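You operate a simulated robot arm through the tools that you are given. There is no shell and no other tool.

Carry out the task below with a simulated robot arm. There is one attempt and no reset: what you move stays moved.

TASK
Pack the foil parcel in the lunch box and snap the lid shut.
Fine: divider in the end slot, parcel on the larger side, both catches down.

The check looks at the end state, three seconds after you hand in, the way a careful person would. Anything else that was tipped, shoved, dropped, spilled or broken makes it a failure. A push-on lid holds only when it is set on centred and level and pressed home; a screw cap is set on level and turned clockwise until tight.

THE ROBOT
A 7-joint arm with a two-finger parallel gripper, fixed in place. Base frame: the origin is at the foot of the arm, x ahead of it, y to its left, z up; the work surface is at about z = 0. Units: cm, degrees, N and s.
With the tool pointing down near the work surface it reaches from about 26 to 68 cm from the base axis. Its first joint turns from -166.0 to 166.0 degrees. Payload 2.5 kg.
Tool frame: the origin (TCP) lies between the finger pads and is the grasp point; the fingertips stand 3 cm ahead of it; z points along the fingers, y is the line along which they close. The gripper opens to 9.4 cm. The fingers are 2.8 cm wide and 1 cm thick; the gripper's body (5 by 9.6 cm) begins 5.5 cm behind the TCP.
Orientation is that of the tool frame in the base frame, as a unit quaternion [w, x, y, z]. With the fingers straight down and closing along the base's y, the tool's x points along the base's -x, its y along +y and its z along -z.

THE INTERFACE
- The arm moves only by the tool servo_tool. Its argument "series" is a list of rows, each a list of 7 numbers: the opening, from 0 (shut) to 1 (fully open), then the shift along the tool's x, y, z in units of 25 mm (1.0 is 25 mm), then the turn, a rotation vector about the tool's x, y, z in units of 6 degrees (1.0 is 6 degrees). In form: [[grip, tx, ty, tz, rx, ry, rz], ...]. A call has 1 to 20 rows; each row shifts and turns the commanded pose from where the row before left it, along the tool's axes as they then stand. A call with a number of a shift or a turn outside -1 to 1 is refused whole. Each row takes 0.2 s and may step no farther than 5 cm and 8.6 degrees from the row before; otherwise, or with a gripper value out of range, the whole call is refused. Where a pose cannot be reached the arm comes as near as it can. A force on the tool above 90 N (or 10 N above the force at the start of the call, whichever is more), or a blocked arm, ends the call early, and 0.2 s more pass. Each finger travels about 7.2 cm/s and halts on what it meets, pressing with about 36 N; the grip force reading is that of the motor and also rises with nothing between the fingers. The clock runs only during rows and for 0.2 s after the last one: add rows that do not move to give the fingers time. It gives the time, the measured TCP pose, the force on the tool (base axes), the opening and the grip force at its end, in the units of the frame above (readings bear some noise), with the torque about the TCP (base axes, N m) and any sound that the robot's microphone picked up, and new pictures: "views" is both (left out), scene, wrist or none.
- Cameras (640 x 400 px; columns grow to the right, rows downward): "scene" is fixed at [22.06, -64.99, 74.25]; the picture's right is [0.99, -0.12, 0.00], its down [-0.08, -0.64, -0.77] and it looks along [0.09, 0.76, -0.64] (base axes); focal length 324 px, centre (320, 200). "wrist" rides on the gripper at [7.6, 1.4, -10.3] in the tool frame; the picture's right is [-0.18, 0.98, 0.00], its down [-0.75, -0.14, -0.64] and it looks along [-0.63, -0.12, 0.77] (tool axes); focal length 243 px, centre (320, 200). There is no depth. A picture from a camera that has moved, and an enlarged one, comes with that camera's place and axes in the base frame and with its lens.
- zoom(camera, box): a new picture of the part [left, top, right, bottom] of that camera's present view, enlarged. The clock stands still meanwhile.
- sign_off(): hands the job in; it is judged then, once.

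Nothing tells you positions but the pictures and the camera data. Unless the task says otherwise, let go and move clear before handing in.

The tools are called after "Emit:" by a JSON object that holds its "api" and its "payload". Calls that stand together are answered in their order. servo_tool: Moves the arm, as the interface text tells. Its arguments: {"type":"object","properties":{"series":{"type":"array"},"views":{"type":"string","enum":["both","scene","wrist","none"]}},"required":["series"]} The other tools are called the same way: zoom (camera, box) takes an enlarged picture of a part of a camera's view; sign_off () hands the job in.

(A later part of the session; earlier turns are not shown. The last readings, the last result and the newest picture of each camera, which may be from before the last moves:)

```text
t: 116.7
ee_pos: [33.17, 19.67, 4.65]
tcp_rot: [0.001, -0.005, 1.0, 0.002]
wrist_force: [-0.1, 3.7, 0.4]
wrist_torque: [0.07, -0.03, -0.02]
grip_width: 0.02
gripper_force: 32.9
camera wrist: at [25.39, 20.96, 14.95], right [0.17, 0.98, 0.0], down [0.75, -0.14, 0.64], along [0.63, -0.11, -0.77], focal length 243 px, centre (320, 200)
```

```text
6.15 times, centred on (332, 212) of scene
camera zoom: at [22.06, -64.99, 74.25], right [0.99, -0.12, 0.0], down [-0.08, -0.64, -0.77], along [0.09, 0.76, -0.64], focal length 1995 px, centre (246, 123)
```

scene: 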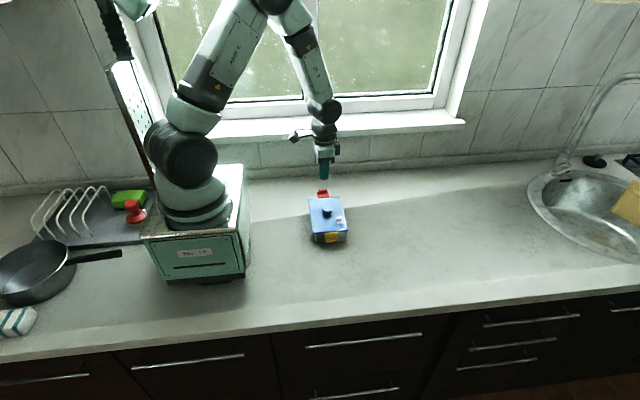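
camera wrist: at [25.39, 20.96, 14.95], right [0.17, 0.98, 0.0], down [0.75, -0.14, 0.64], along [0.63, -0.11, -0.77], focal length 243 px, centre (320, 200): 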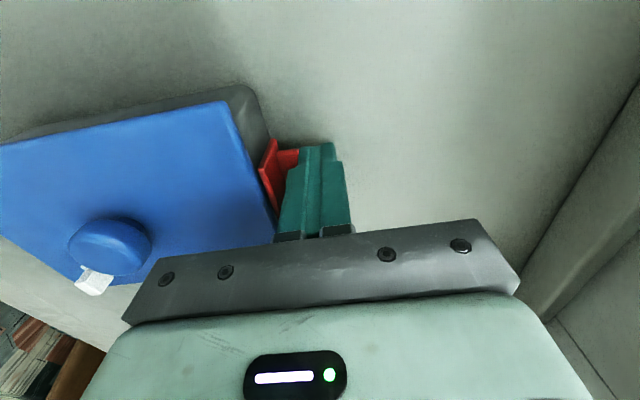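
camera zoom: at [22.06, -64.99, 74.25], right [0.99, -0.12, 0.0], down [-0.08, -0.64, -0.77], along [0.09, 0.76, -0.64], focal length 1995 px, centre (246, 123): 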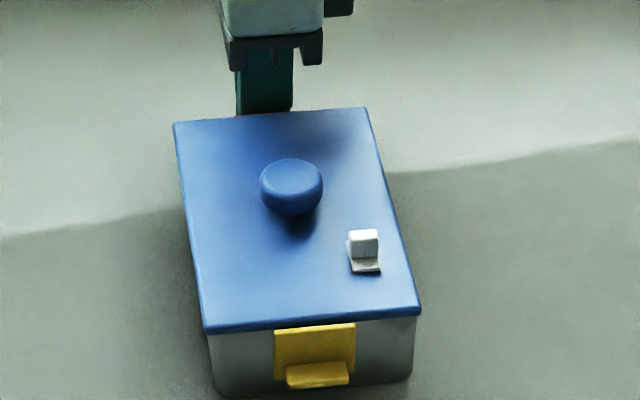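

The red flap is against its stop with about 4 N, the same as the yellow one. I'll back off, rise, and inspect the whole lid from above.

Emit:
{"api": "servo_tool", "payload": {"series": [[0, 0, 0.3, 0, 0, 0, 0], [0, 0, 0.8, -0.1, 0, 0, 0], [0, 0, 0.4, -0.8, 0, 0, 0], [0, 0, 0, -0.9, 0, 0, 0], [0, 0, 0, -0.9, 0, 0, 0], [0, 0, 0, -0.9, 0, 0, 0], [0, 0, -0.4, -0.9, 0, 0, 0], [0, 0, -0.9, -0.9, 0, 0, 0], [0, 0, -0.9, -0.5, 0, 0, 0], [0, 0, -0.9, 0, 0, 0, 0], [0, 0, -0.9, 0, 0, 0, 0], [0, 0, -0.9, 0, 0, 0, 0], [0, 0, -0.8, 0, 0, 0, 0], [0, 0, 0, 0, 0, 0, 0], [0, 0, 0, 0, 0, 0, 0]], "views": "wrist"}}

Emit:
{"api": "zoom", "payload": {"camera": "wrist", "box": [200, 0, 440, 150]}}

Emit:
{"api": "zoom", "payload": {"camera": "scene", "box": [304, 185, 360, 250]}}

Emit:
{"api": "zoom", "payload": {"camera": "scene", "box": [310, 220, 354, 250]}}

```text
t: 119.9
ee_pos: [33.15, 9.08, 19.46]
tcp_rot: [0.001, -0.005, 1.0, 0.001]
wrist_force: [-0.1, -0.1, 0.0]
wrist_torque: [-0.02, -0.01, -0.01]
grip_width: 0.01
gripper_force: 33.5
camera wrist: at [25.43, 10.4, 29.66], right [0.17, 0.98, 0.0], down [0.75, -0.14, 0.64], along [0.63, -0.11, -0.77], focal length 243 px, centre (320, 200)
```

wrist: 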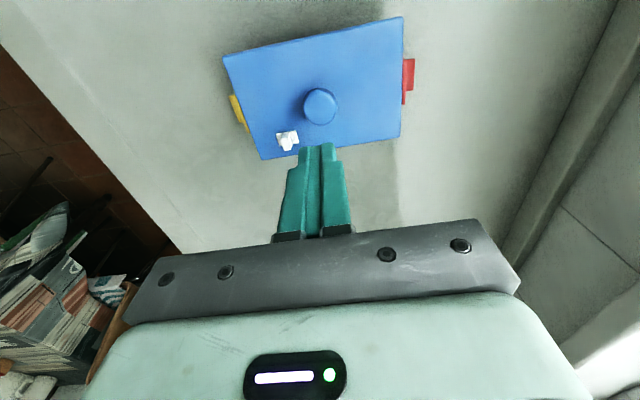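

```text
2.67 times, centred on (320, 75) of wrist
camera zoom: at [25.43, 10.4, 29.66], right [0.17, 0.98, 0.0], down [0.75, -0.14, 0.64], along [0.63, -0.11, -0.77], focal length 647 px, centre (320, 533)
```

zoom: 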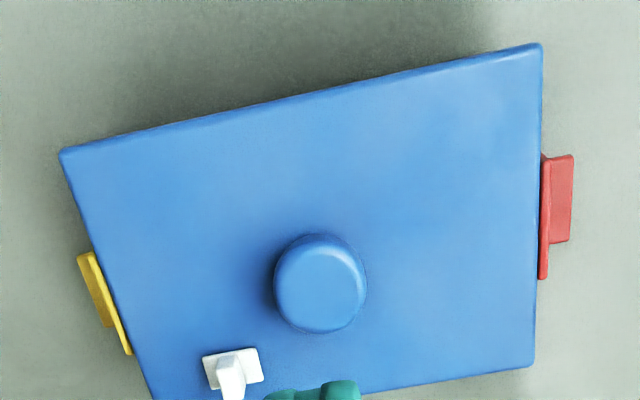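

```text
6.15 times, centred on (332, 218) of scene
camera zoom: at [22.06, -64.99, 74.25], right [0.99, -0.12, 0.0], down [-0.08, -0.64, -0.77], along [0.09, 0.76, -0.64], focal length 1995 px, centre (246, 92)
```

zoom: 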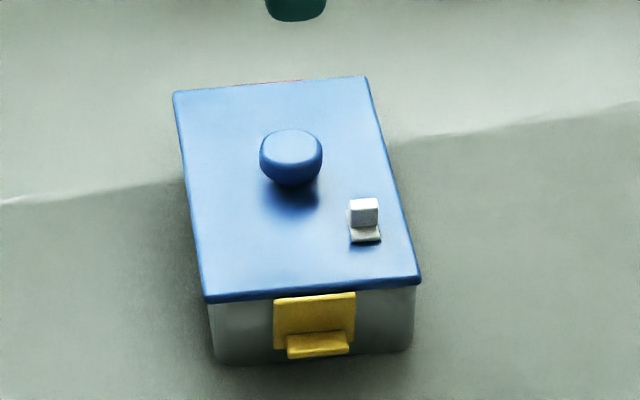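

```text
13.33 times, centred on (332, 235) of scene
camera zoom: at [22.06, -64.99, 74.25], right [0.99, -0.12, 0.0], down [-0.08, -0.64, -0.77], along [0.09, 0.76, -0.64], focal length 4322 px, centre (160, -267)
```

zoom: 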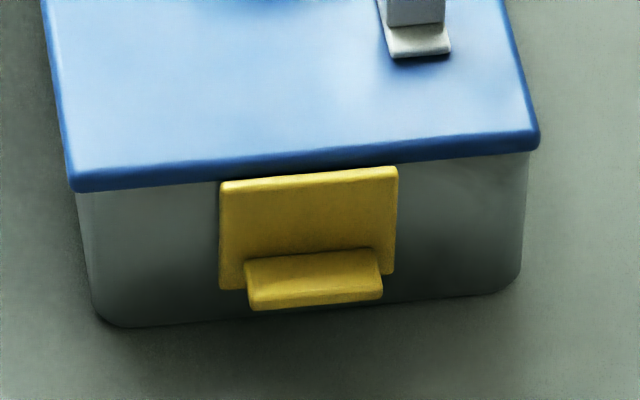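

The box looks closed, with the lid level and centred and both catches folded down. I'll press the knob down with the fist once more to make sure the lid is fully home.

Emit:
{"api": "servo_tool", "payload": {"series": [[0, 0, -0.05, 0.6, 0, 0, 0], [0, 0, 0, 0.9, 0, 0, 0], [0, 0, 0, 0.8, 0, 0, 0], [0, 0, 0, 0.7, 0, 0, 0], [0, 0, 0, 0.25, 0, 0, 0], [0, 0, 0, 0, 0, 0, 0]], "views": "wrist"}}

Emit:
{"api": "zoom", "payload": {"camera": "scene", "box": [304, 185, 360, 250]}}

```text
t: 121.3
ee_pos: [33.2, 8.82, 11.3]
tcp_rot: [0.001, -0.005, 1.0, 0.001]
wrist_force: [0.6, -0.8, 0.1]
wrist_torque: [0.02, -0.01, 0.02]
grip_width: 0.01
gripper_force: 33.0
camera wrist: at [25.46, 10.36, 21.56], right [0.17, 0.98, 0.0], down [0.75, -0.14, 0.64], along [0.63, -0.11, -0.77], focal length 243 px, centre (320, 200)
```

wrist: 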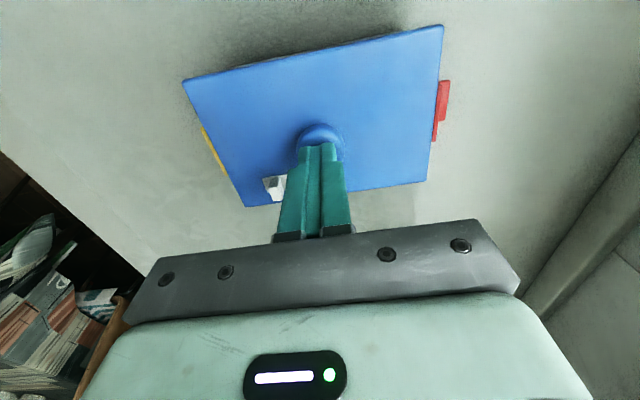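

```text
6.15 times, centred on (332, 218) of scene
camera zoom: at [22.06, -64.99, 74.25], right [0.99, -0.12, 0.0], down [-0.08, -0.64, -0.77], along [0.09, 0.76, -0.64], focal length 1995 px, centre (246, 92)
```

zoom: 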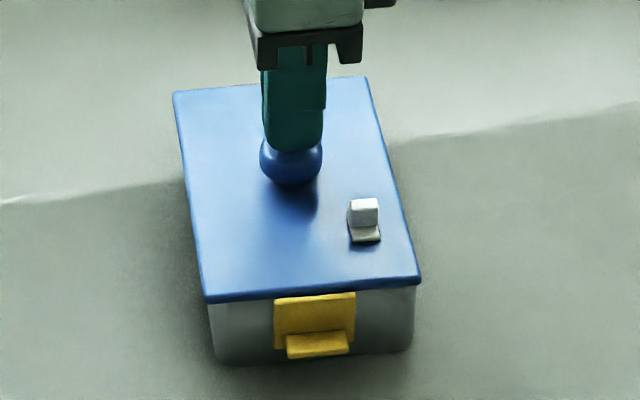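

The fist is centred over the knob. I'll press down gradually.

Emit:
{"api": "servo_tool", "payload": {"series": [[0, 0, 0, 0.06, 0, 0, 0], [0, 0, 0, 0.06, 0, 0, 0], [0, 0, 0, 0.04, 0, 0, 0], [0, 0, 0, 0, 0, 0, 0]], "views": "none"}}

Emit:
{"api": "servo_tool", "payload": {"series": [[0, 0, 0, 0.04, 0, 0, 0], [0, 0, 0, 0.04, 0, 0, 0], [0, 0, 0, 0, 0, 0, 0]], "views": "none"}}

```text
t: 122.3
ee_pos: [33.23, 8.93, 10.98]
tcp_rot: [0.001, -0.005, 1.0, 0.002]
wrist_force: [0.3, 0.7, -0.2]
wrist_torque: [-0.01, 0.01, 0.02]
grip_width: 0.01
gripper_force: 32.9
```

```text
t: 123.1
ee_pos: [33.28, 8.97, 10.82]
tcp_rot: [0.001, -0.006, 1.0, 0.001]
wrist_force: [-14.0, -4.1, 74.2]
wrist_torque: [-0.1, 0.6, 0.0]
grip_width: 0.01
gripper_force: 33.4
```

Pressed home with 74 N and no further travel. I'll release straight up and re-inspect.

Emit:
{"api": "servo_tool", "payload": {"series": [[0, 0, 0, -0.08, 0, 0, 0], [0, 0, 0, -0.3, 0, 0, 0], [0, 0, 0, -0.7, 0, 0, 0], [0.55, 0, 0, -0.4, 0, 0, 0], [0.55, 0, 0, 0, 0, 0, 0]], "views": "wrist"}}

Emit:
{"api": "zoom", "payload": {"camera": "scene", "box": [304, 185, 360, 250]}}

Emit:
{"api": "zoom", "payload": {"camera": "scene", "box": [310, 220, 354, 250]}}

```text
t: 124.3
ee_pos: [33.19, 8.87, 14.55]
tcp_rot: [0.0, -0.005, 1.0, 0.001]
wrist_force: [0.6, -0.5, -0.1]
wrist_torque: [-0.01, 0.0, 0.01]
grip_width: 5.18
gripper_force: 0.0
camera wrist: at [25.39, 10.33, 24.66], right [0.17, 0.98, 0.0], down [0.75, -0.14, 0.64], along [0.63, -0.11, -0.77], focal length 243 px, centre (320, 200)
```

wrist: 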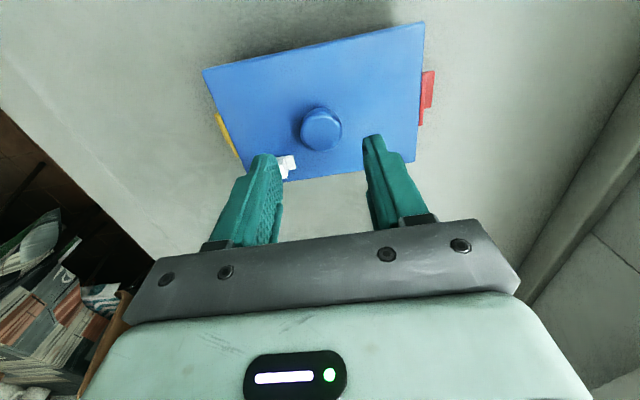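

```text
6.15 times, centred on (332, 218) of scene
camera zoom: at [22.06, -64.99, 74.25], right [0.99, -0.12, 0.0], down [-0.08, -0.64, -0.77], along [0.09, 0.76, -0.64], focal length 1995 px, centre (246, 92)
```

zoom: 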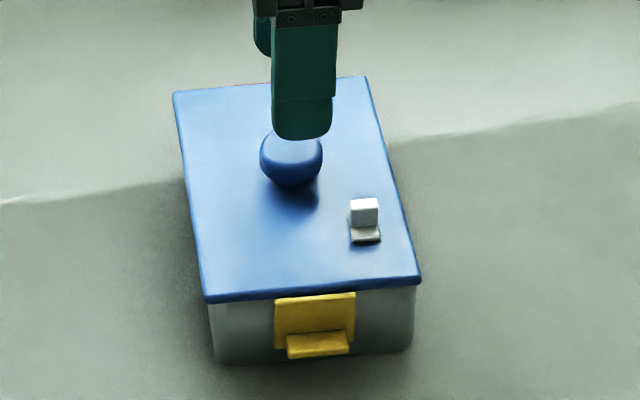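

```text
13.33 times, centred on (332, 235) of scene
camera zoom: at [22.06, -64.99, 74.25], right [0.99, -0.12, 0.0], down [-0.08, -0.64, -0.77], along [0.09, 0.76, -0.64], focal length 4322 px, centre (160, -267)
```

zoom: 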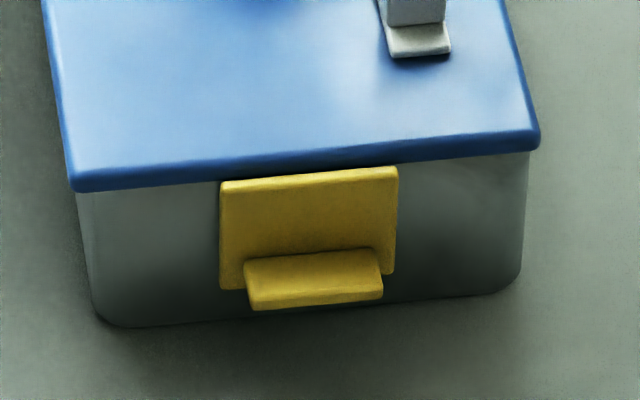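

All is unchanged and seated. As a final careful check I'll grip the knob lightly and try lifting a couple of millimetres to see whether the catches actually hold the lid.

Emit:
{"api": "servo_tool", "payload": {"series": [[0.55, 0, 0, 0.8, 0, 0, 0], [0.55, 0, 0, 0.8, 0, 0, 0], [0.55, 0, 0, 0.6, 0, 0, 0], [0.55, 0, 0, 0, 0, 0, 0], [0.2, 0, 0, 0, 0, 0, 0], [0.2, 0, 0, 0, 0, 0, 0], [0.2, 0, 0, 0, 0, 0, 0]], "views": "none"}}

Emit:
{"api": "servo_tool", "payload": {"series": [[0.2, 0, 0, -0.04, 0, 0, 0], [0.2, 0, 0, -0.04, 0, 0, 0], [0.2, 0, 0, 0, 0, 0, 0]], "views": "wrist"}}

Emit:
{"api": "zoom", "payload": {"camera": "scene", "box": [310, 220, 354, 250]}}

```text
t: 125.9
ee_pos: [33.13, 8.9, 8.82]
tcp_rot: [0.001, -0.006, 1.0, 0.001]
wrist_force: [0.1, -0.1, -0.1]
wrist_torque: [0.01, 0.0, 0.0]
grip_width: 3.12
gripper_force: 36.0
```

```text
t: 126.7
ee_pos: [33.13, 8.96, 9.22]
tcp_rot: [0.001, -0.006, 1.0, 0.0]
wrist_force: [-0.4, 0.4, -2.0]
wrist_torque: [-0.01, 0.03, 0.01]
grip_width: 3.09
gripper_force: 36.1
camera wrist: at [25.44, 10.34, 19.34], right [0.17, 0.98, 0.0], down [0.75, -0.14, 0.64], along [0.63, -0.11, -0.77], focal length 243 px, centre (320, 200)
```

wrist: 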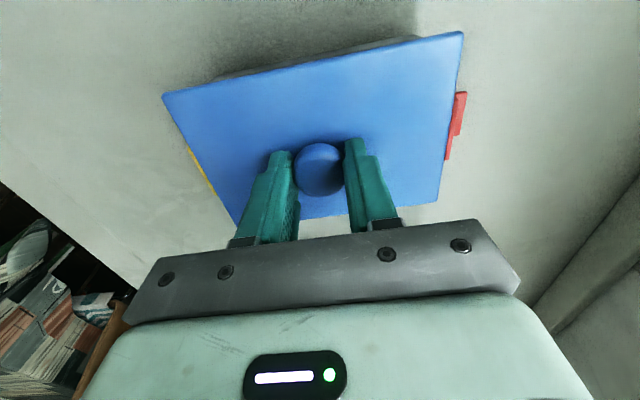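

```text
13.33 times, centred on (332, 235) of scene
camera zoom: at [22.06, -64.99, 74.25], right [0.99, -0.12, 0.0], down [-0.08, -0.64, -0.77], along [0.09, 0.76, -0.64], focal length 4322 px, centre (160, -267)
```

zoom: 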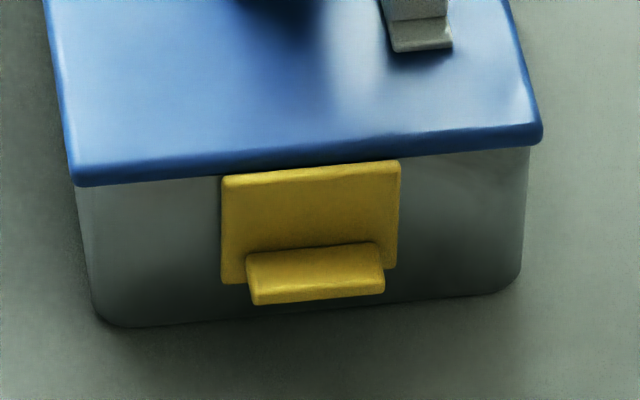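

It rose 0.2 cm at about the lid's own weight, which may just be slack. I'll raise another 0.2 cm to see if the hooks catch.

Emit:
{"api": "servo_tool", "payload": {"series": [[0.2, 0, 0, -0.04, 0, 0, 0], [0.2, 0, 0, -0.04, 0, 0, 0], [0.2, 0, 0, 0, 0, 0, 0]], "views": "none"}}

Emit:
{"api": "zoom", "payload": {"camera": "scene", "box": [310, 220, 354, 250]}}

```text
t: 127.5
ee_pos: [33.28, 8.93, 9.3]
tcp_rot: [0.001, -0.005, 1.0, 0.001]
wrist_force: [0.1, 0.8, -2.0]
wrist_torque: [-0.01, 0.0, -0.02]
grip_width: 3.12
gripper_force: 36.1
```

```text
13.33 times, centred on (332, 235) of scene
camera zoom: at [22.06, -64.99, 74.25], right [0.99, -0.12, 0.0], down [-0.08, -0.64, -0.77], along [0.09, 0.76, -0.64], focal length 4322 px, centre (160, -267)
```

zoom: 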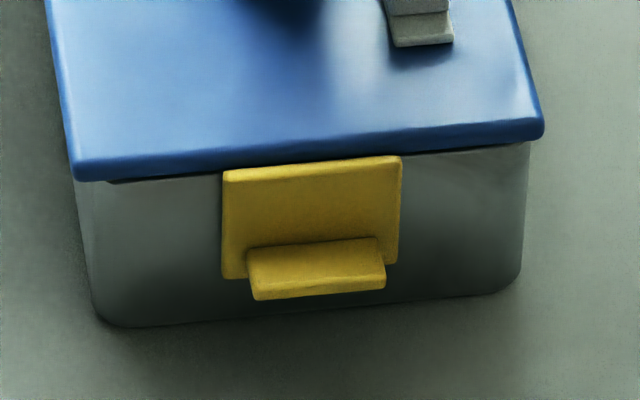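

It still rises freely at 2 N. One more 0.2 cm to be certain before deciding.

Emit:
{"api": "servo_tool", "payload": {"series": [[0.2, 0, 0, -0.04, 0, 0, 0], [0.2, 0, 0, -0.04, 0, 0, 0], [0.2, 0, 0, 0, 0, 0, 0]], "views": "wrist"}}

Emit:
{"api": "zoom", "payload": {"camera": "scene", "box": [310, 220, 354, 250]}}

Emit:
{"api": "zoom", "payload": {"camera": "scene", "box": [322, 226, 344, 244]}}

```text
t: 128.3
ee_pos: [33.24, 8.9, 9.39]
tcp_rot: [0.0, -0.005, 1.0, 0.001]
wrist_force: [0.8, 1.0, -2.8]
wrist_torque: [-0.09, 0.02, -0.02]
grip_width: 3.12
gripper_force: 35.9
camera wrist: at [25.47, 10.32, 19.74], right [0.17, 0.98, 0.0], down [0.75, -0.14, 0.64], along [0.63, -0.11, -0.77], focal length 243 px, centre (320, 200)
```

wrist: 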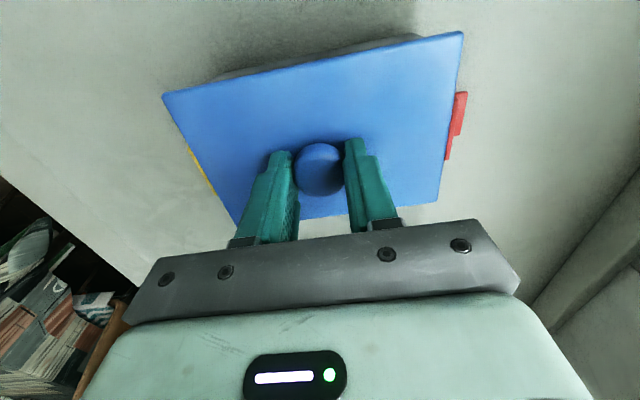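

```text
13.33 times, centred on (332, 235) of scene
camera zoom: at [22.06, -64.99, 74.25], right [0.99, -0.12, 0.0], down [-0.08, -0.64, -0.77], along [0.09, 0.76, -0.64], focal length 4322 px, centre (160, -267)
```

zoom: 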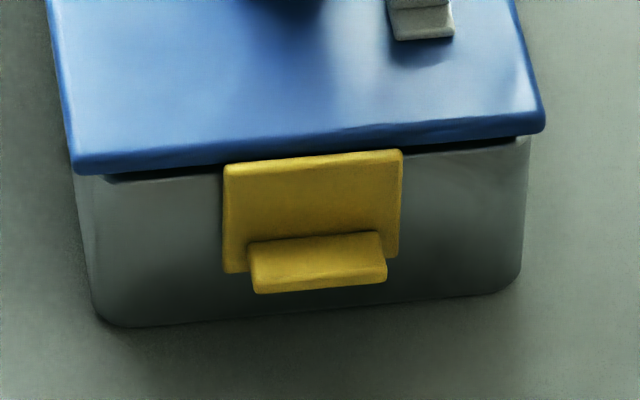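

```text
16.00 times, centred on (333, 235) of scene
camera zoom: at [22.06, -64.99, 74.25], right [0.99, -0.12, 0.0], down [-0.08, -0.64, -0.77], along [0.09, 0.76, -0.64], focal length 5187 px, centre (112, -360)
```

zoom: 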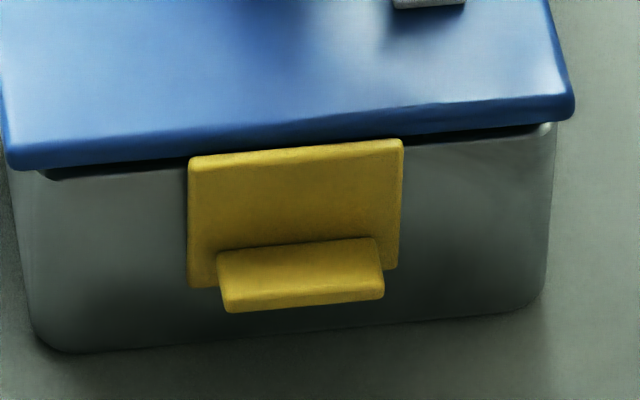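

The lid lifts off freely, so the hooks aren't engaged: it has probably drifted off-centre in y, leaving the hooks clear of the bars. I'll lower it back to the seat and compare with the earlier centred picture.

Emit:
{"api": "servo_tool", "payload": {"series": [[0.2, 0, 0, 0.08, 0, 0, 0], [0.2, 0, 0, 0.08, 0, 0, 0], [0.2, 0, 0, 0.07, 0, 0, 0], [0.2, 0, 0, 0, 0, 0, 0]], "views": "wrist"}}

Emit:
{"api": "zoom", "payload": {"camera": "scene", "box": [310, 220, 354, 248]}}

Emit:
{"api": "zoom", "payload": {"camera": "wrist", "box": [130, 20, 530, 240]}}

```text
t: 129.3
ee_pos: [33.26, 8.98, 8.93]
tcp_rot: [0.0, -0.005, 1.0, 0.001]
wrist_force: [-0.1, 0.9, -1.7]
wrist_torque: [0.02, 0.0, 0.0]
grip_width: 3.08
gripper_force: 36.2
camera wrist: at [25.46, 10.33, 19.14], right [0.17, 0.98, 0.0], down [0.75, -0.14, 0.64], along [0.63, -0.11, -0.77], focal length 243 px, centre (320, 200)
```

wrist: 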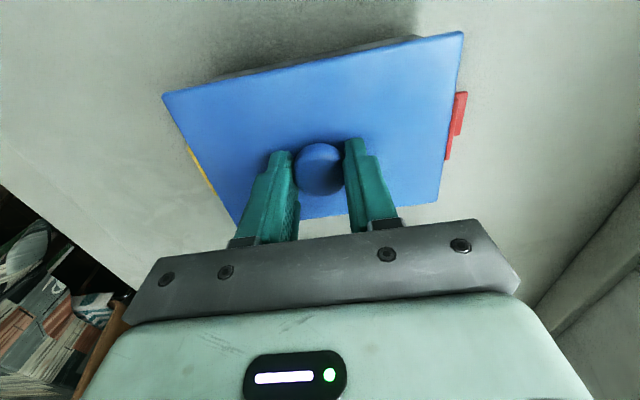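

```text
14.29 times, centred on (332, 234) of scene
camera zoom: at [22.06, -64.99, 74.25], right [0.99, -0.12, 0.0], down [-0.08, -0.64, -0.77], along [0.09, 0.76, -0.64], focal length 4631 px, centre (149, -286)
```

zoom: 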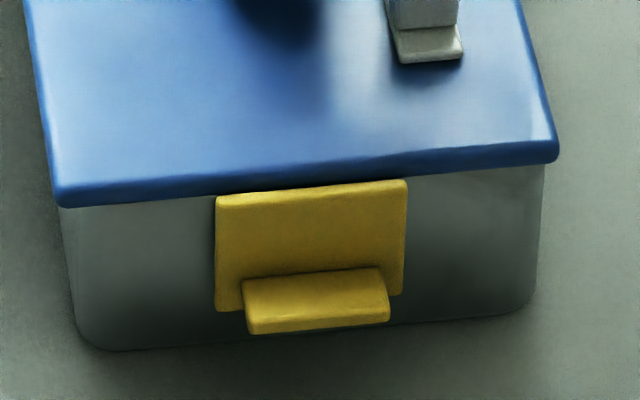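

```text
1.60 times, centred on (330, 130) of wrist
camera zoom: at [25.46, 10.33, 19.14], right [0.17, 0.98, 0.0], down [0.75, -0.14, 0.64], along [0.63, -0.11, -0.77], focal length 388 px, centre (304, 312)
```

zoom: 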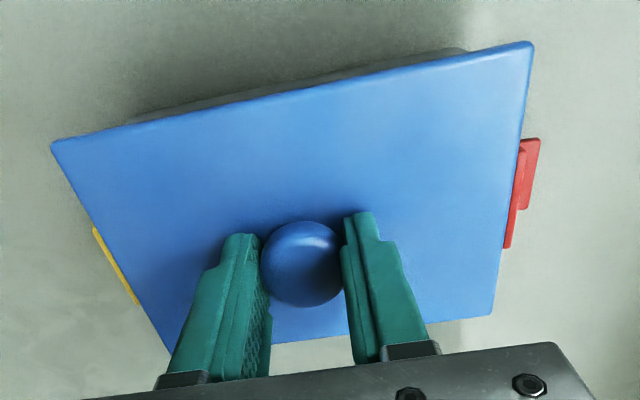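

The lid is still centred, so the catches need a firmer snap, but the box slides at about 4 N. My plan is to tilt the gripper about 27°, so that one finger holds the lid down while the other squeezes the flap inward. First I'll release the knob cleanly.

Emit:
{"api": "servo_tool", "payload": {"series": [[0.2, 0, 0, 0.02, 0, 0, 0], [0.2, 0, 0, 0, 0, 0, 0]], "views": "none"}}

Emit:
{"api": "servo_tool", "payload": {"series": [[0.45, 0, 0, 0, 0, 0, 0], [0.55, 0, 0, 0, 0, 0, 0], [0.55, 0, 0, 0, 0, 0, 0]], "views": "none"}}

Emit:
{"api": "zoom", "payload": {"camera": "scene", "box": [310, 220, 354, 248]}}

```text
t: 129.9
ee_pos: [33.28, 8.89, 8.83]
tcp_rot: [0.001, -0.005, 1.0, 0.001]
wrist_force: [-0.4, 2.1, 1.5]
wrist_torque: [-0.1, -0.05, -0.02]
grip_width: 3.09
gripper_force: 36.3
```

```text
t: 130.7
ee_pos: [33.2, 8.87, 8.81]
tcp_rot: [0.001, -0.005, 1.0, 0.001]
wrist_force: [-0.2, -0.7, -0.5]
wrist_torque: [-0.05, -0.01, 0.0]
grip_width: 5.18
gripper_force: 0.1
```

```text
14.29 times, centred on (332, 234) of scene
camera zoom: at [22.06, -64.99, 74.25], right [0.99, -0.12, 0.0], down [-0.08, -0.64, -0.77], along [0.09, 0.76, -0.64], focal length 4631 px, centre (149, -286)
```

zoom: 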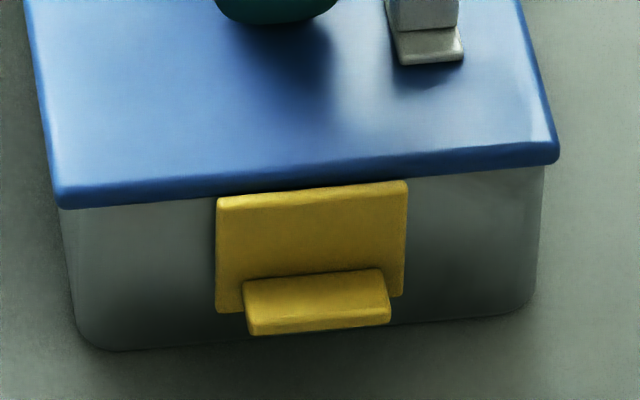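

Released cleanly. Now I'll rise, move above the front edge, open wide and tilt the tool 27° so the outer finger hangs lower than the inner one.

Emit:
{"api": "servo_tool", "payload": {"series": [[0.55, 0, 0, -0.6, 0, 0, 0], [0.55, 0, 0, -0.9, 0, 0, 0], [0.55, 0, 0, -0.9, 0, 0, 0], [0.84, 0, -0.6, 0, 0, 0, 0], [0.84, 0, -0.9, 0, 0, 0, 0], [0.84, 0, -0.9, 0, 0, 0, 0], [0.84, 0, -0.7, 0, 0, 0, 0], [0.84, 0, 0, 0, -0.75, 0, 0], [0.84, 0, 0, 0, -0.75, 0, 0], [0.84, 0, 0, 0, -0.75, 0, 0], [0.84, 0, 0, 0, -0.75, 0, 0], [0.84, 0, 0, 0, -0.75, 0, 0], [0.84, 0, 0, 0, -0.75, 0, 0], [0.84, 0, 0, 0, 0, 0, 0], [0.84, 0, 0, 0, 0, 0, 0]], "views": "both"}}

Emit:
{"api": "zoom", "payload": {"camera": "scene", "box": [294, 170, 374, 260]}}

```text
t: 133.9
ee_pos: [33.39, 1.09, 14.86]
tcp_rot: [0.0, -0.005, 0.972, 0.235]
wrist_force: [-0.5, 0.5, 0.0]
wrist_torque: [-0.01, 0.0, -0.01]
grip_width: 7.89
gripper_force: 0.1
camera wrist: at [25.58, -2.26, 24.59], right [0.17, 0.88, 0.45], down [0.76, -0.41, 0.51], along [0.63, 0.25, -0.74], focal length 243 px, centre (320, 200)
```

scene: 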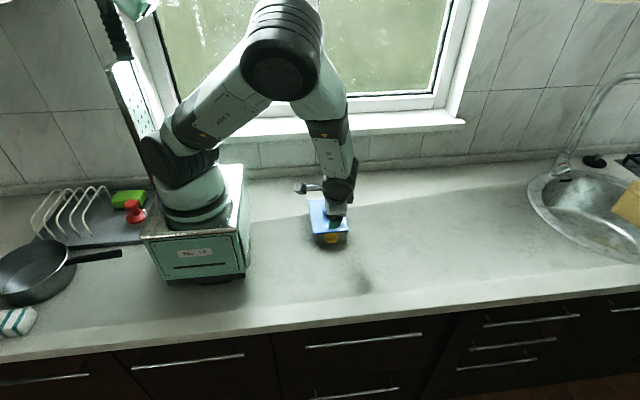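
wrist: 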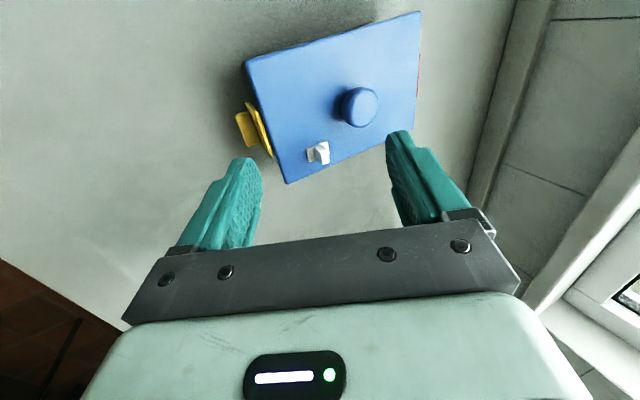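

```text
4.44 times, centred on (334, 215) of scene
camera zoom: at [22.06, -64.99, 74.25], right [0.99, -0.12, 0.0], down [-0.08, -0.64, -0.77], along [0.09, 0.76, -0.64], focal length 1441 px, centre (258, 133)
```

zoom: 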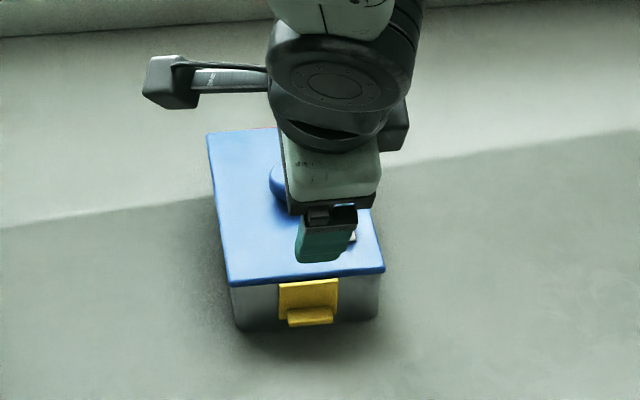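

The tilt is right, with the hand leaning toward the front. I'll descend vertically to just above contact and check.

Emit:
{"api": "servo_tool", "payload": {"series": [[0.84, 0.04, -0.339, 0.665, 0, 0, 0], [0.84, 0, -0.339, 0.665, 0, 0, 0], [0.84, 0, -0.339, 0.665, 0, 0, 0], [0.84, 0, -0.339, 0.665, 0, 0, 0], [0.84, 0, 0, 0, 0, 0, 0], [0.84, 0, 0, 0, 0, 0, 0]], "views": "both"}}

Emit:
{"api": "zoom", "payload": {"camera": "scene", "box": [304, 190, 364, 255]}}

Emit:
{"api": "zoom", "payload": {"camera": "wrist", "box": [180, 80, 480, 260]}}

```text
t: 135.3
ee_pos: [33.15, 1.08, 7.45]
tcp_rot: [0.0, -0.005, 0.972, 0.235]
wrist_force: [0.2, 0.1, -0.5]
wrist_torque: [-0.02, -0.02, 0.0]
grip_width: 7.91
gripper_force: 0.1
camera wrist: at [25.51, -2.29, 17.15], right [0.17, 0.88, 0.45], down [0.76, -0.41, 0.51], along [0.63, 0.25, -0.74], focal length 243 px, centre (320, 200)
```

scene: 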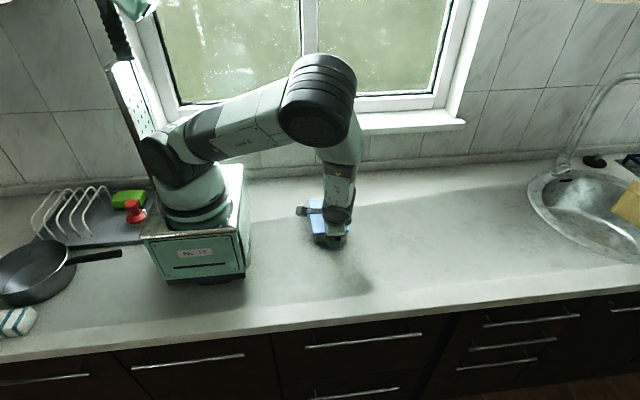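
wrist: 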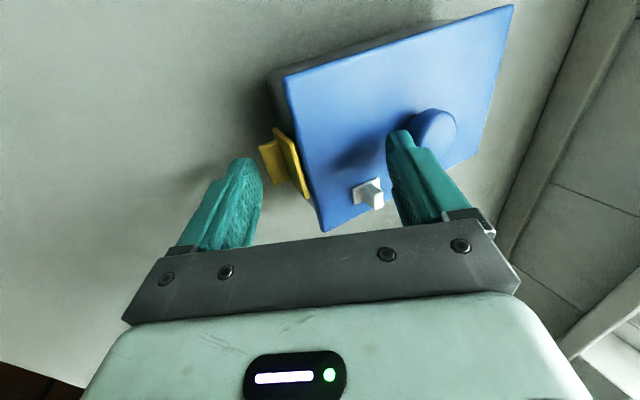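

```text
6.15 times, centred on (334, 222) of scene
camera zoom: at [22.06, -64.99, 74.25], right [0.99, -0.12, 0.0], down [-0.08, -0.64, -0.77], along [0.09, 0.76, -0.64], focal length 1995 px, centre (234, 62)
```

zoom: 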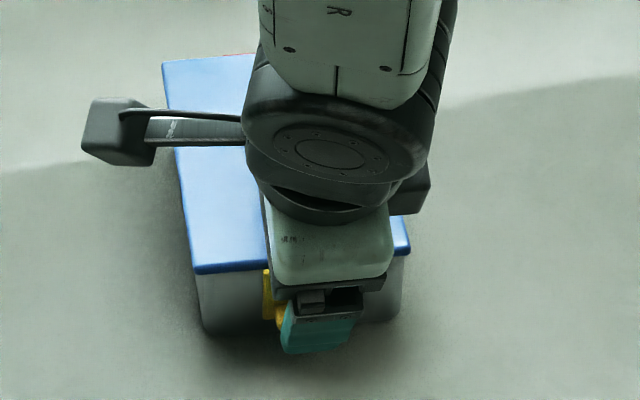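

```text
2.13 times, centred on (330, 170) of wrist
camera zoom: at [25.51, -2.29, 17.15], right [0.17, 0.88, 0.45], down [0.76, -0.41, 0.51], along [0.63, 0.25, -0.74], focal length 518 px, centre (299, 264)
```

zoom: 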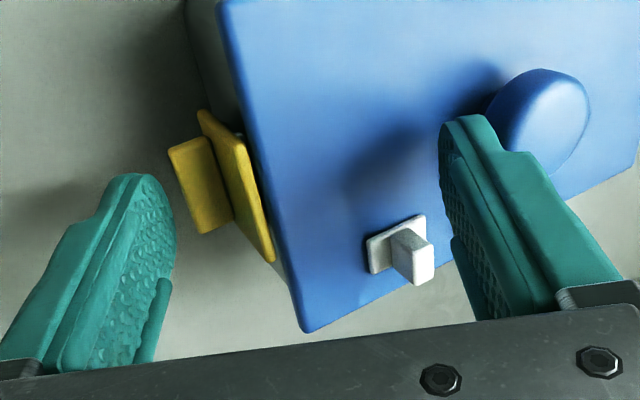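

Everything is clear: the outer finger is in front of the yellow ridge and the inner finger over the lid. I'll lower until the inner finger touches the lid.

Emit:
{"api": "servo_tool", "payload": {"series": [[0.84, 0, -0.08, 0.16, 0, 0, 0], [0.84, 0, -0.08, 0.16, 0, 0, 0], [0.84, 0, 0, 0, 0, 0, 0]], "views": "none"}}

Emit:
{"api": "servo_tool", "payload": {"series": [[0.84, 0, -0.018, 0.036, 0, 0, 0], [0.84, 0, -0.018, 0.036, 0, 0, 0], [0.84, 0, 0, 0, 0, 0, 0]], "views": "none"}}

```text
t: 136.1
ee_pos: [33.21, 1.12, 6.57]
tcp_rot: [0.0, -0.004, 0.972, 0.235]
wrist_force: [-0.4, -1.8, 7.1]
wrist_torque: [0.37, 0.01, -0.01]
grip_width: 7.95
gripper_force: 0.2
```

```text
t: 136.9
ee_pos: [33.32, 1.15, 6.32]
tcp_rot: [0.0, -0.005, 0.972, 0.236]
wrist_force: [-5.4, -21.1, 59.7]
wrist_torque: [2.82, 0.21, 0.4]
grip_width: 8.34
gripper_force: 4.1
```

The inner finger holds the lid down with about 60 N. Now I'll close the gripper to squeeze the flap inward.

Emit:
{"api": "servo_tool", "payload": {"series": [[0.78, 0, 0, 0, 0, 0, 0], [0.72, 0, 0, 0, 0, 0, 0], [0.66, 0, 0, 0, 0, 0, 0], [0.6, 0, 0, 0, 0, 0, 0], [0.6, 0, 0, 0, 0, 0, 0], [0.6, 0, 0, 0, 0, 0, 0]], "views": "both"}}

Emit:
{"api": "zoom", "payload": {"camera": "scene", "box": [304, 190, 364, 255]}}

Emit:
{"api": "zoom", "payload": {"camera": "wrist", "box": [180, 80, 480, 260]}}

```text
t: 138.3
ee_pos: [33.25, 1.53, 6.49]
tcp_rot: [0.0, -0.008, 0.971, 0.238]
wrist_force: [3.9, 12.5, 58.5]
wrist_torque: [2.99, 0.23, -0.44]
grip_width: 7.88
gripper_force: 19.1
camera wrist: at [25.56, -2.02, 16.18], right [0.17, 0.87, 0.45], down [0.76, -0.41, 0.51], along [0.63, 0.26, -0.73], focal length 243 px, centre (320, 200)
```

scene: 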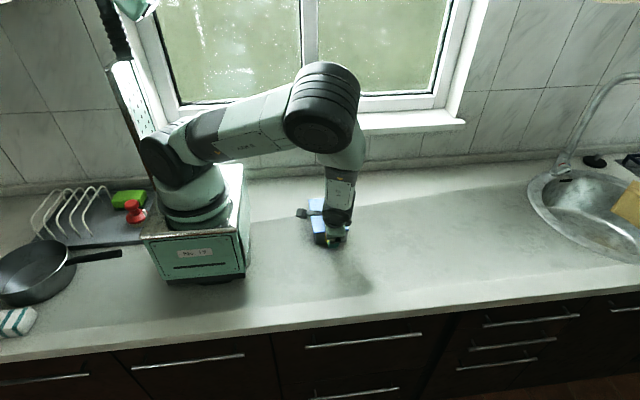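
wrist: 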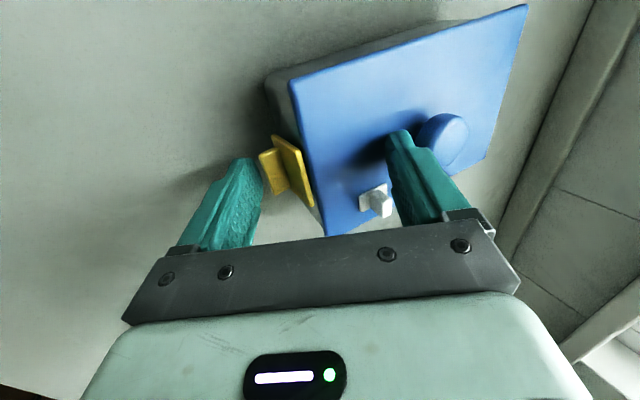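

```text
6.15 times, centred on (334, 222) of scene
camera zoom: at [22.06, -64.99, 74.25], right [0.99, -0.12, 0.0], down [-0.08, -0.64, -0.77], along [0.09, 0.76, -0.64], focal length 1995 px, centre (234, 62)
```

zoom: 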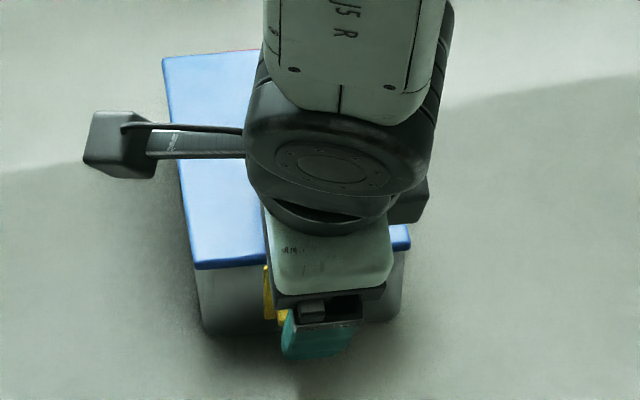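

```text
2.13 times, centred on (330, 170) of wrist
camera zoom: at [25.56, -2.02, 16.18], right [0.17, 0.87, 0.45], down [0.76, -0.41, 0.51], along [0.63, 0.26, -0.73], focal length 518 px, centre (299, 264)
```

zoom: 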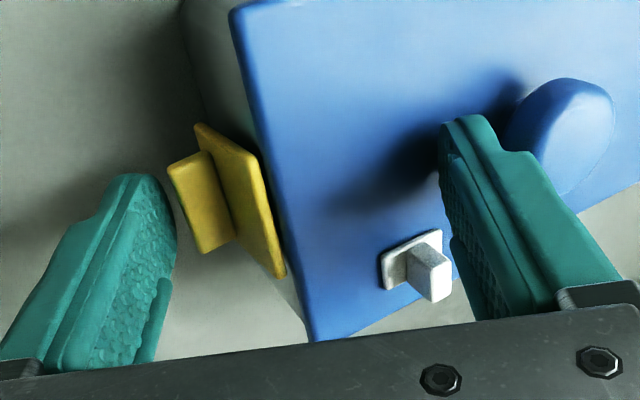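

The fingers are coupled, so the inner one jammed on the lid keeps the outer from closing. I'll move the hand inward as it closes, so the outer finger reaches the ridge while the inner one keeps pressing.

Emit:
{"api": "servo_tool", "payload": {"series": [[0.75, 0, 0.08, 0.02, 0, 0, 0], [0.72, 0, 0.08, 0.02, 0, 0, 0], [0.72, 0, 0, 0, 0, 0, 0]], "views": "wrist"}}

Emit:
{"api": "zoom", "payload": {"camera": "wrist", "box": [180, 80, 480, 260]}}

```text
t: 139.1
ee_pos: [33.23, 1.58, 6.53]
tcp_rot: [0.001, -0.004, 0.972, 0.235]
wrist_force: [-5.4, -23.6, 84.9]
wrist_torque: [3.86, 0.33, 0.45]
grip_width: 7.76
gripper_force: 8.5
camera wrist: at [25.52, -1.84, 16.25], right [0.17, 0.88, 0.45], down [0.76, -0.41, 0.51], along [0.63, 0.25, -0.73], focal length 243 px, centre (320, 200)
```

wrist: 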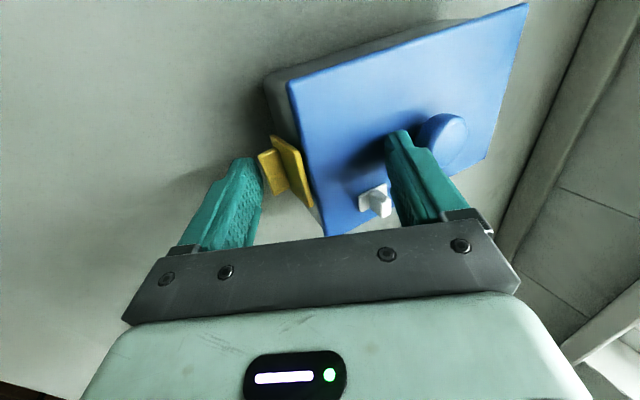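

```text
2.13 times, centred on (330, 170) of wrist
camera zoom: at [25.52, -1.84, 16.25], right [0.17, 0.88, 0.45], down [0.76, -0.41, 0.51], along [0.63, 0.25, -0.73], focal length 518 px, centre (299, 264)
```

zoom: 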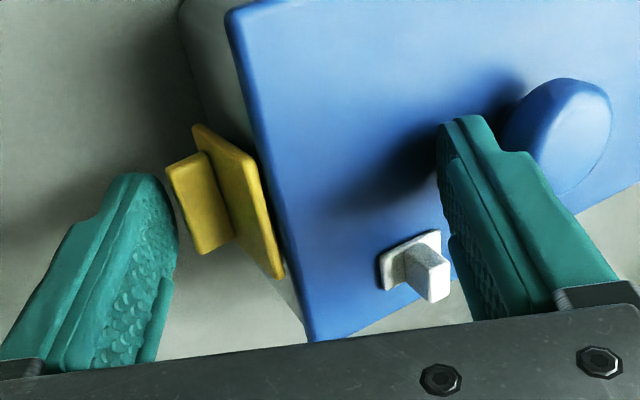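

Close to the ridge now, with the press near the force limit. I'll ease up slightly while continuing to close.

Emit:
{"api": "servo_tool", "payload": {"series": [[0.68, 0, 0.07, -0.03, 0, 0, 0], [0.64, 0, 0.05, -0.02, 0, 0, 0], [0.64, 0, 0, 0, 0, 0, 0]], "views": "wrist"}}

Emit:
{"api": "zoom", "payload": {"camera": "wrist", "box": [180, 80, 480, 260]}}

Emit:
{"api": "zoom", "payload": {"camera": "scene", "box": [304, 190, 364, 255]}}

```text
t: 139.9
ee_pos: [33.22, 1.8, 6.52]
tcp_rot: [0.0, -0.005, 0.972, 0.234]
wrist_force: [9.1, -0.2, 25.1]
wrist_torque: [1.48, 0.02, -0.45]
grip_width: 7.54
gripper_force: 13.4
camera wrist: at [25.53, -1.6, 16.34], right [0.18, 0.88, 0.45], down [0.76, -0.41, 0.51], along [0.63, 0.25, -0.73], focal length 243 px, centre (320, 200)
```

wrist: 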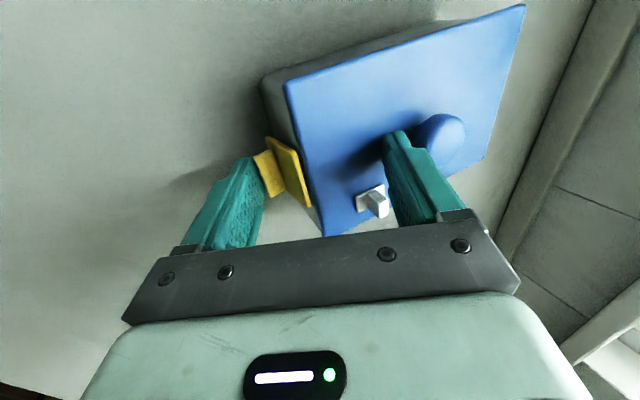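

```text
2.13 times, centred on (330, 170) of wrist
camera zoom: at [25.53, -1.6, 16.34], right [0.18, 0.88, 0.45], down [0.76, -0.41, 0.51], along [0.63, 0.25, -0.73], focal length 518 px, centre (299, 264)
```

zoom: 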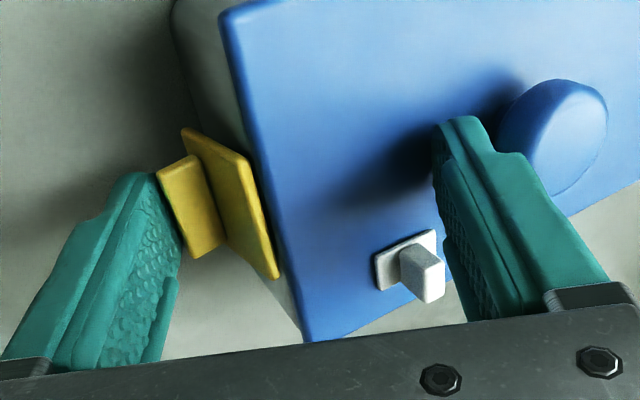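

```text
6.15 times, centred on (334, 222) of scene
camera zoom: at [22.06, -64.99, 74.25], right [0.99, -0.12, 0.0], down [-0.08, -0.64, -0.77], along [0.09, 0.76, -0.64], focal length 1995 px, centre (234, 62)
```

zoom: 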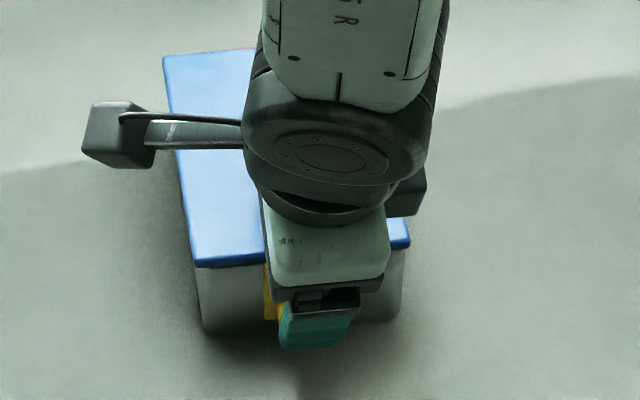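

The outer finger now touches the ridge. I'll squeeze: close further while keeping the downward hold.

Emit:
{"api": "servo_tool", "payload": {"series": [[0.55, 0, 0.04, 0.03, 0, 0, 0], [0.5, 0, 0.03, 0.01, 0, 0, 0], [0.5, 0, 0, 0, 0, 0, 0], [0.5, 0, 0, 0, 0, 0, 0]], "views": "wrist"}}

Emit:
{"api": "zoom", "payload": {"camera": "wrist", "box": [180, 80, 480, 260]}}

Emit:
{"api": "zoom", "payload": {"camera": "scene", "box": [304, 190, 364, 255]}}

```text
t: 140.9
ee_pos: [33.17, 2.0, 6.69]
tcp_rot: [-0.001, -0.004, 0.972, 0.234]
wrist_force: [5.3, -10.1, 16.5]
wrist_torque: [1.35, -0.14, -0.58]
grip_width: 7.45
gripper_force: 24.0
camera wrist: at [25.47, -1.43, 16.37], right [0.18, 0.88, 0.45], down [0.76, -0.41, 0.51], along [0.63, 0.25, -0.74], focal length 243 px, centre (320, 200)
```

wrist: 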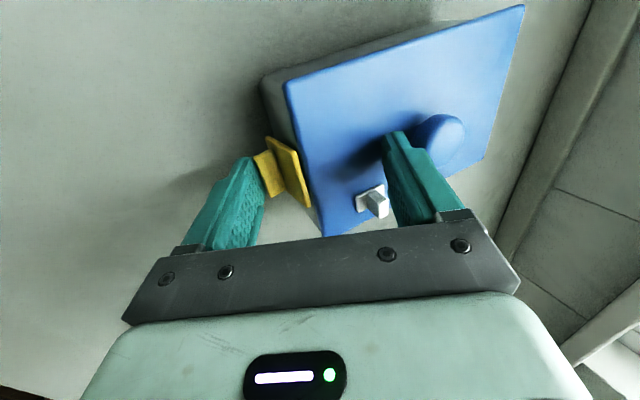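

```text
2.13 times, centred on (330, 170) of wrist
camera zoom: at [25.47, -1.43, 16.37], right [0.18, 0.88, 0.45], down [0.76, -0.41, 0.51], along [0.63, 0.25, -0.74], focal length 518 px, centre (299, 264)
```

zoom: 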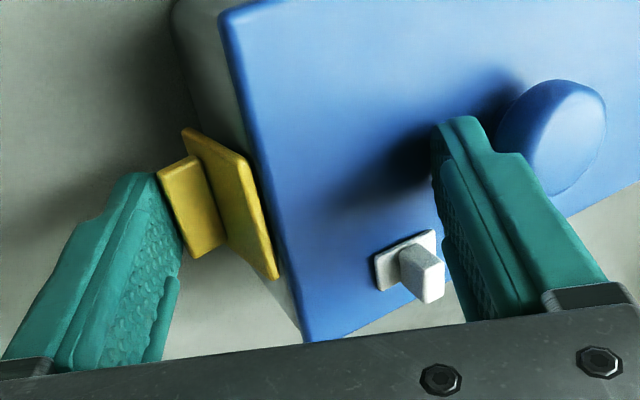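

```text
6.15 times, centred on (334, 222) of scene
camera zoom: at [22.06, -64.99, 74.25], right [0.99, -0.12, 0.0], down [-0.08, -0.64, -0.77], along [0.09, 0.76, -0.64], focal length 1995 px, centre (234, 62)
```

zoom: 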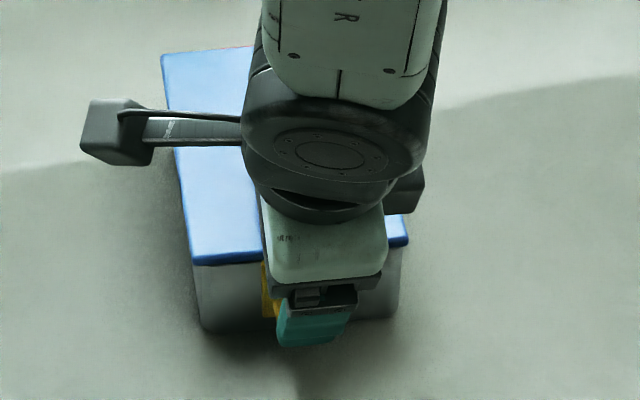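

Some squeeze is building but the lid has crept inward. I'll add downward hold and see whether the flap snaps.

Emit:
{"api": "servo_tool", "payload": {"series": [[0.5, 0, -0.02, 0.04, 0, 0, 0], [0.45, 0, -0.015, 0.03, 0, 0, 0], [0.45, 0, 0, 0, 0, 0, 0], [0.45, 0, 0, 0, 0, 0, 0]], "views": "wrist"}}

Emit:
{"api": "zoom", "payload": {"camera": "wrist", "box": [180, 80, 480, 260]}}

Emit:
{"api": "zoom", "payload": {"camera": "scene", "box": [304, 190, 364, 255]}}

```text
t: 141.8
ee_pos: [33.24, 1.95, 6.62]
tcp_rot: [0.0, -0.005, 0.972, 0.235]
wrist_force: [-1.9, -8.7, 21.3]
wrist_torque: [1.73, 0.16, 0.12]
grip_width: 7.49
gripper_force: 28.6
stopped in row 4: the force on the tool passed its limit at 91 N (the readings are from after the stop); the commanded pose is now the measured one
camera wrist: at [25.48, -1.43, 16.35], right [0.17, 0.88, 0.45], down [0.76, -0.41, 0.51], along [0.63, 0.25, -0.73], focal length 243 px, centre (320, 200)
```

wrist: 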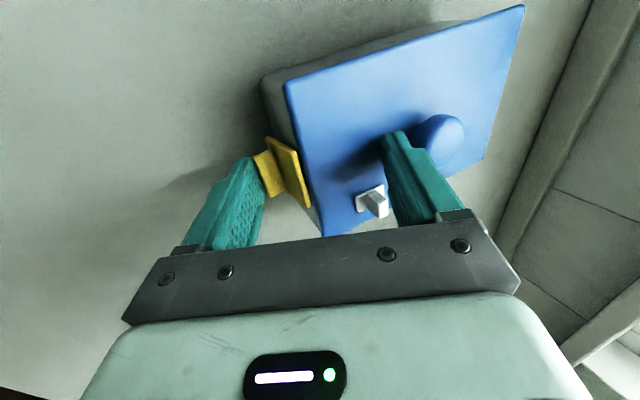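

```text
2.13 times, centred on (330, 170) of wrist
camera zoom: at [25.48, -1.43, 16.35], right [0.17, 0.88, 0.45], down [0.76, -0.41, 0.51], along [0.63, 0.25, -0.73], focal length 518 px, centre (299, 264)
```

zoom: 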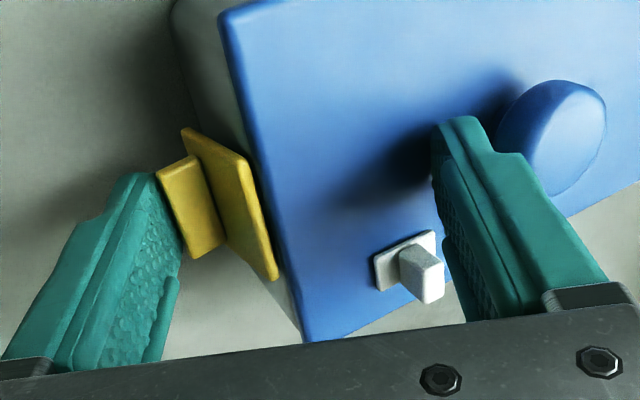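

```text
6.15 times, centred on (334, 222) of scene
camera zoom: at [22.06, -64.99, 74.25], right [0.99, -0.12, 0.0], down [-0.08, -0.64, -0.77], along [0.09, 0.76, -0.64], focal length 1995 px, centre (234, 62)
```

zoom: 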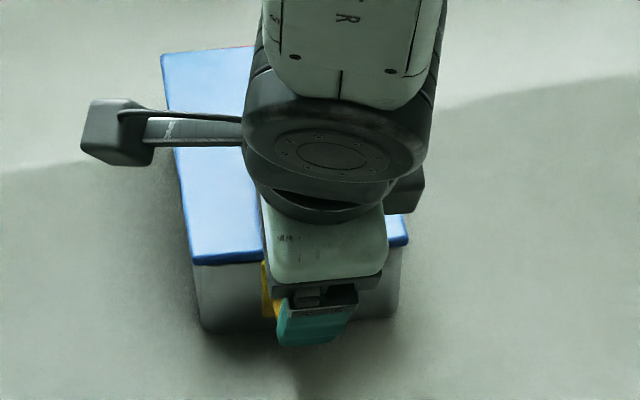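

No snap even with a strong squeeze, so the flap is at a hard stop. I'll take a close look at the gap between flap and box to understand the hook and bar.

Emit:
{"api": "zoom", "payload": {"camera": "wrist", "box": [250, 125, 320, 175]}}

Emit:
{"api": "zoom", "payload": {"camera": "wrist", "box": [270, 130, 300, 160]}}

Emit:
{"api": "zoom", "payload": {"camera": "wrist", "box": [285, 170, 330, 240]}}

```text
8.00 times, centred on (285, 150) of wrist
camera zoom: at [25.48, -1.43, 16.35], right [0.17, 0.88, 0.45], down [0.76, -0.41, 0.51], along [0.63, 0.25, -0.73], focal length 1941 px, centre (600, 600)
```

zoom: 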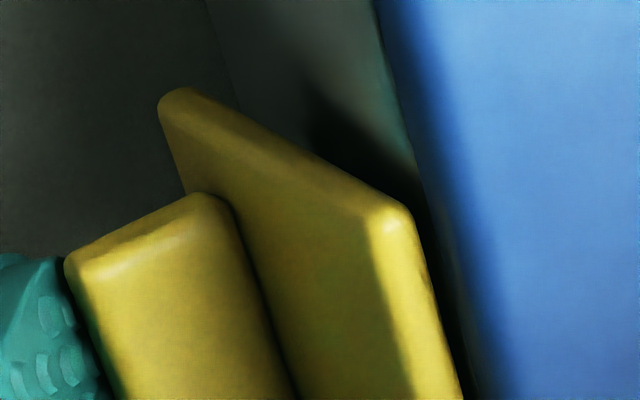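

```text
13.33 times, centred on (285, 145) of wrist
camera zoom: at [25.48, -1.43, 16.35], right [0.17, 0.88, 0.45], down [0.76, -0.41, 0.51], along [0.63, 0.25, -0.73], focal length 3235 px, centre (787, 933)
```

zoom: 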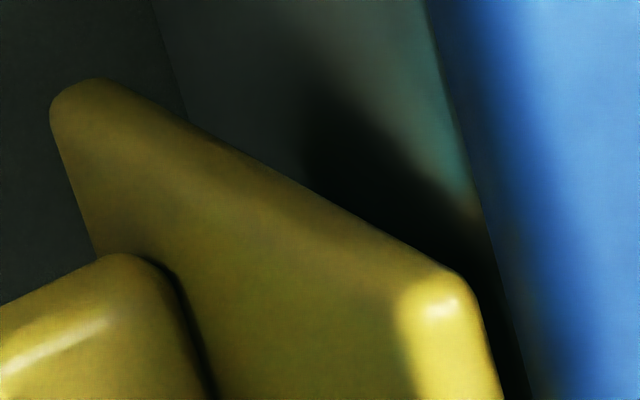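

```text
5.71 times, centred on (308, 205) of wrist
camera zoom: at [25.48, -1.43, 16.35], right [0.17, 0.88, 0.45], down [0.76, -0.41, 0.51], along [0.63, 0.25, -0.73], focal length 1386 px, centre (391, 171)
```

zoom: 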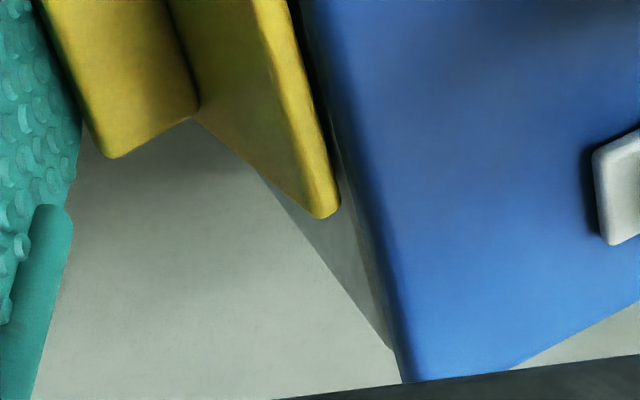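

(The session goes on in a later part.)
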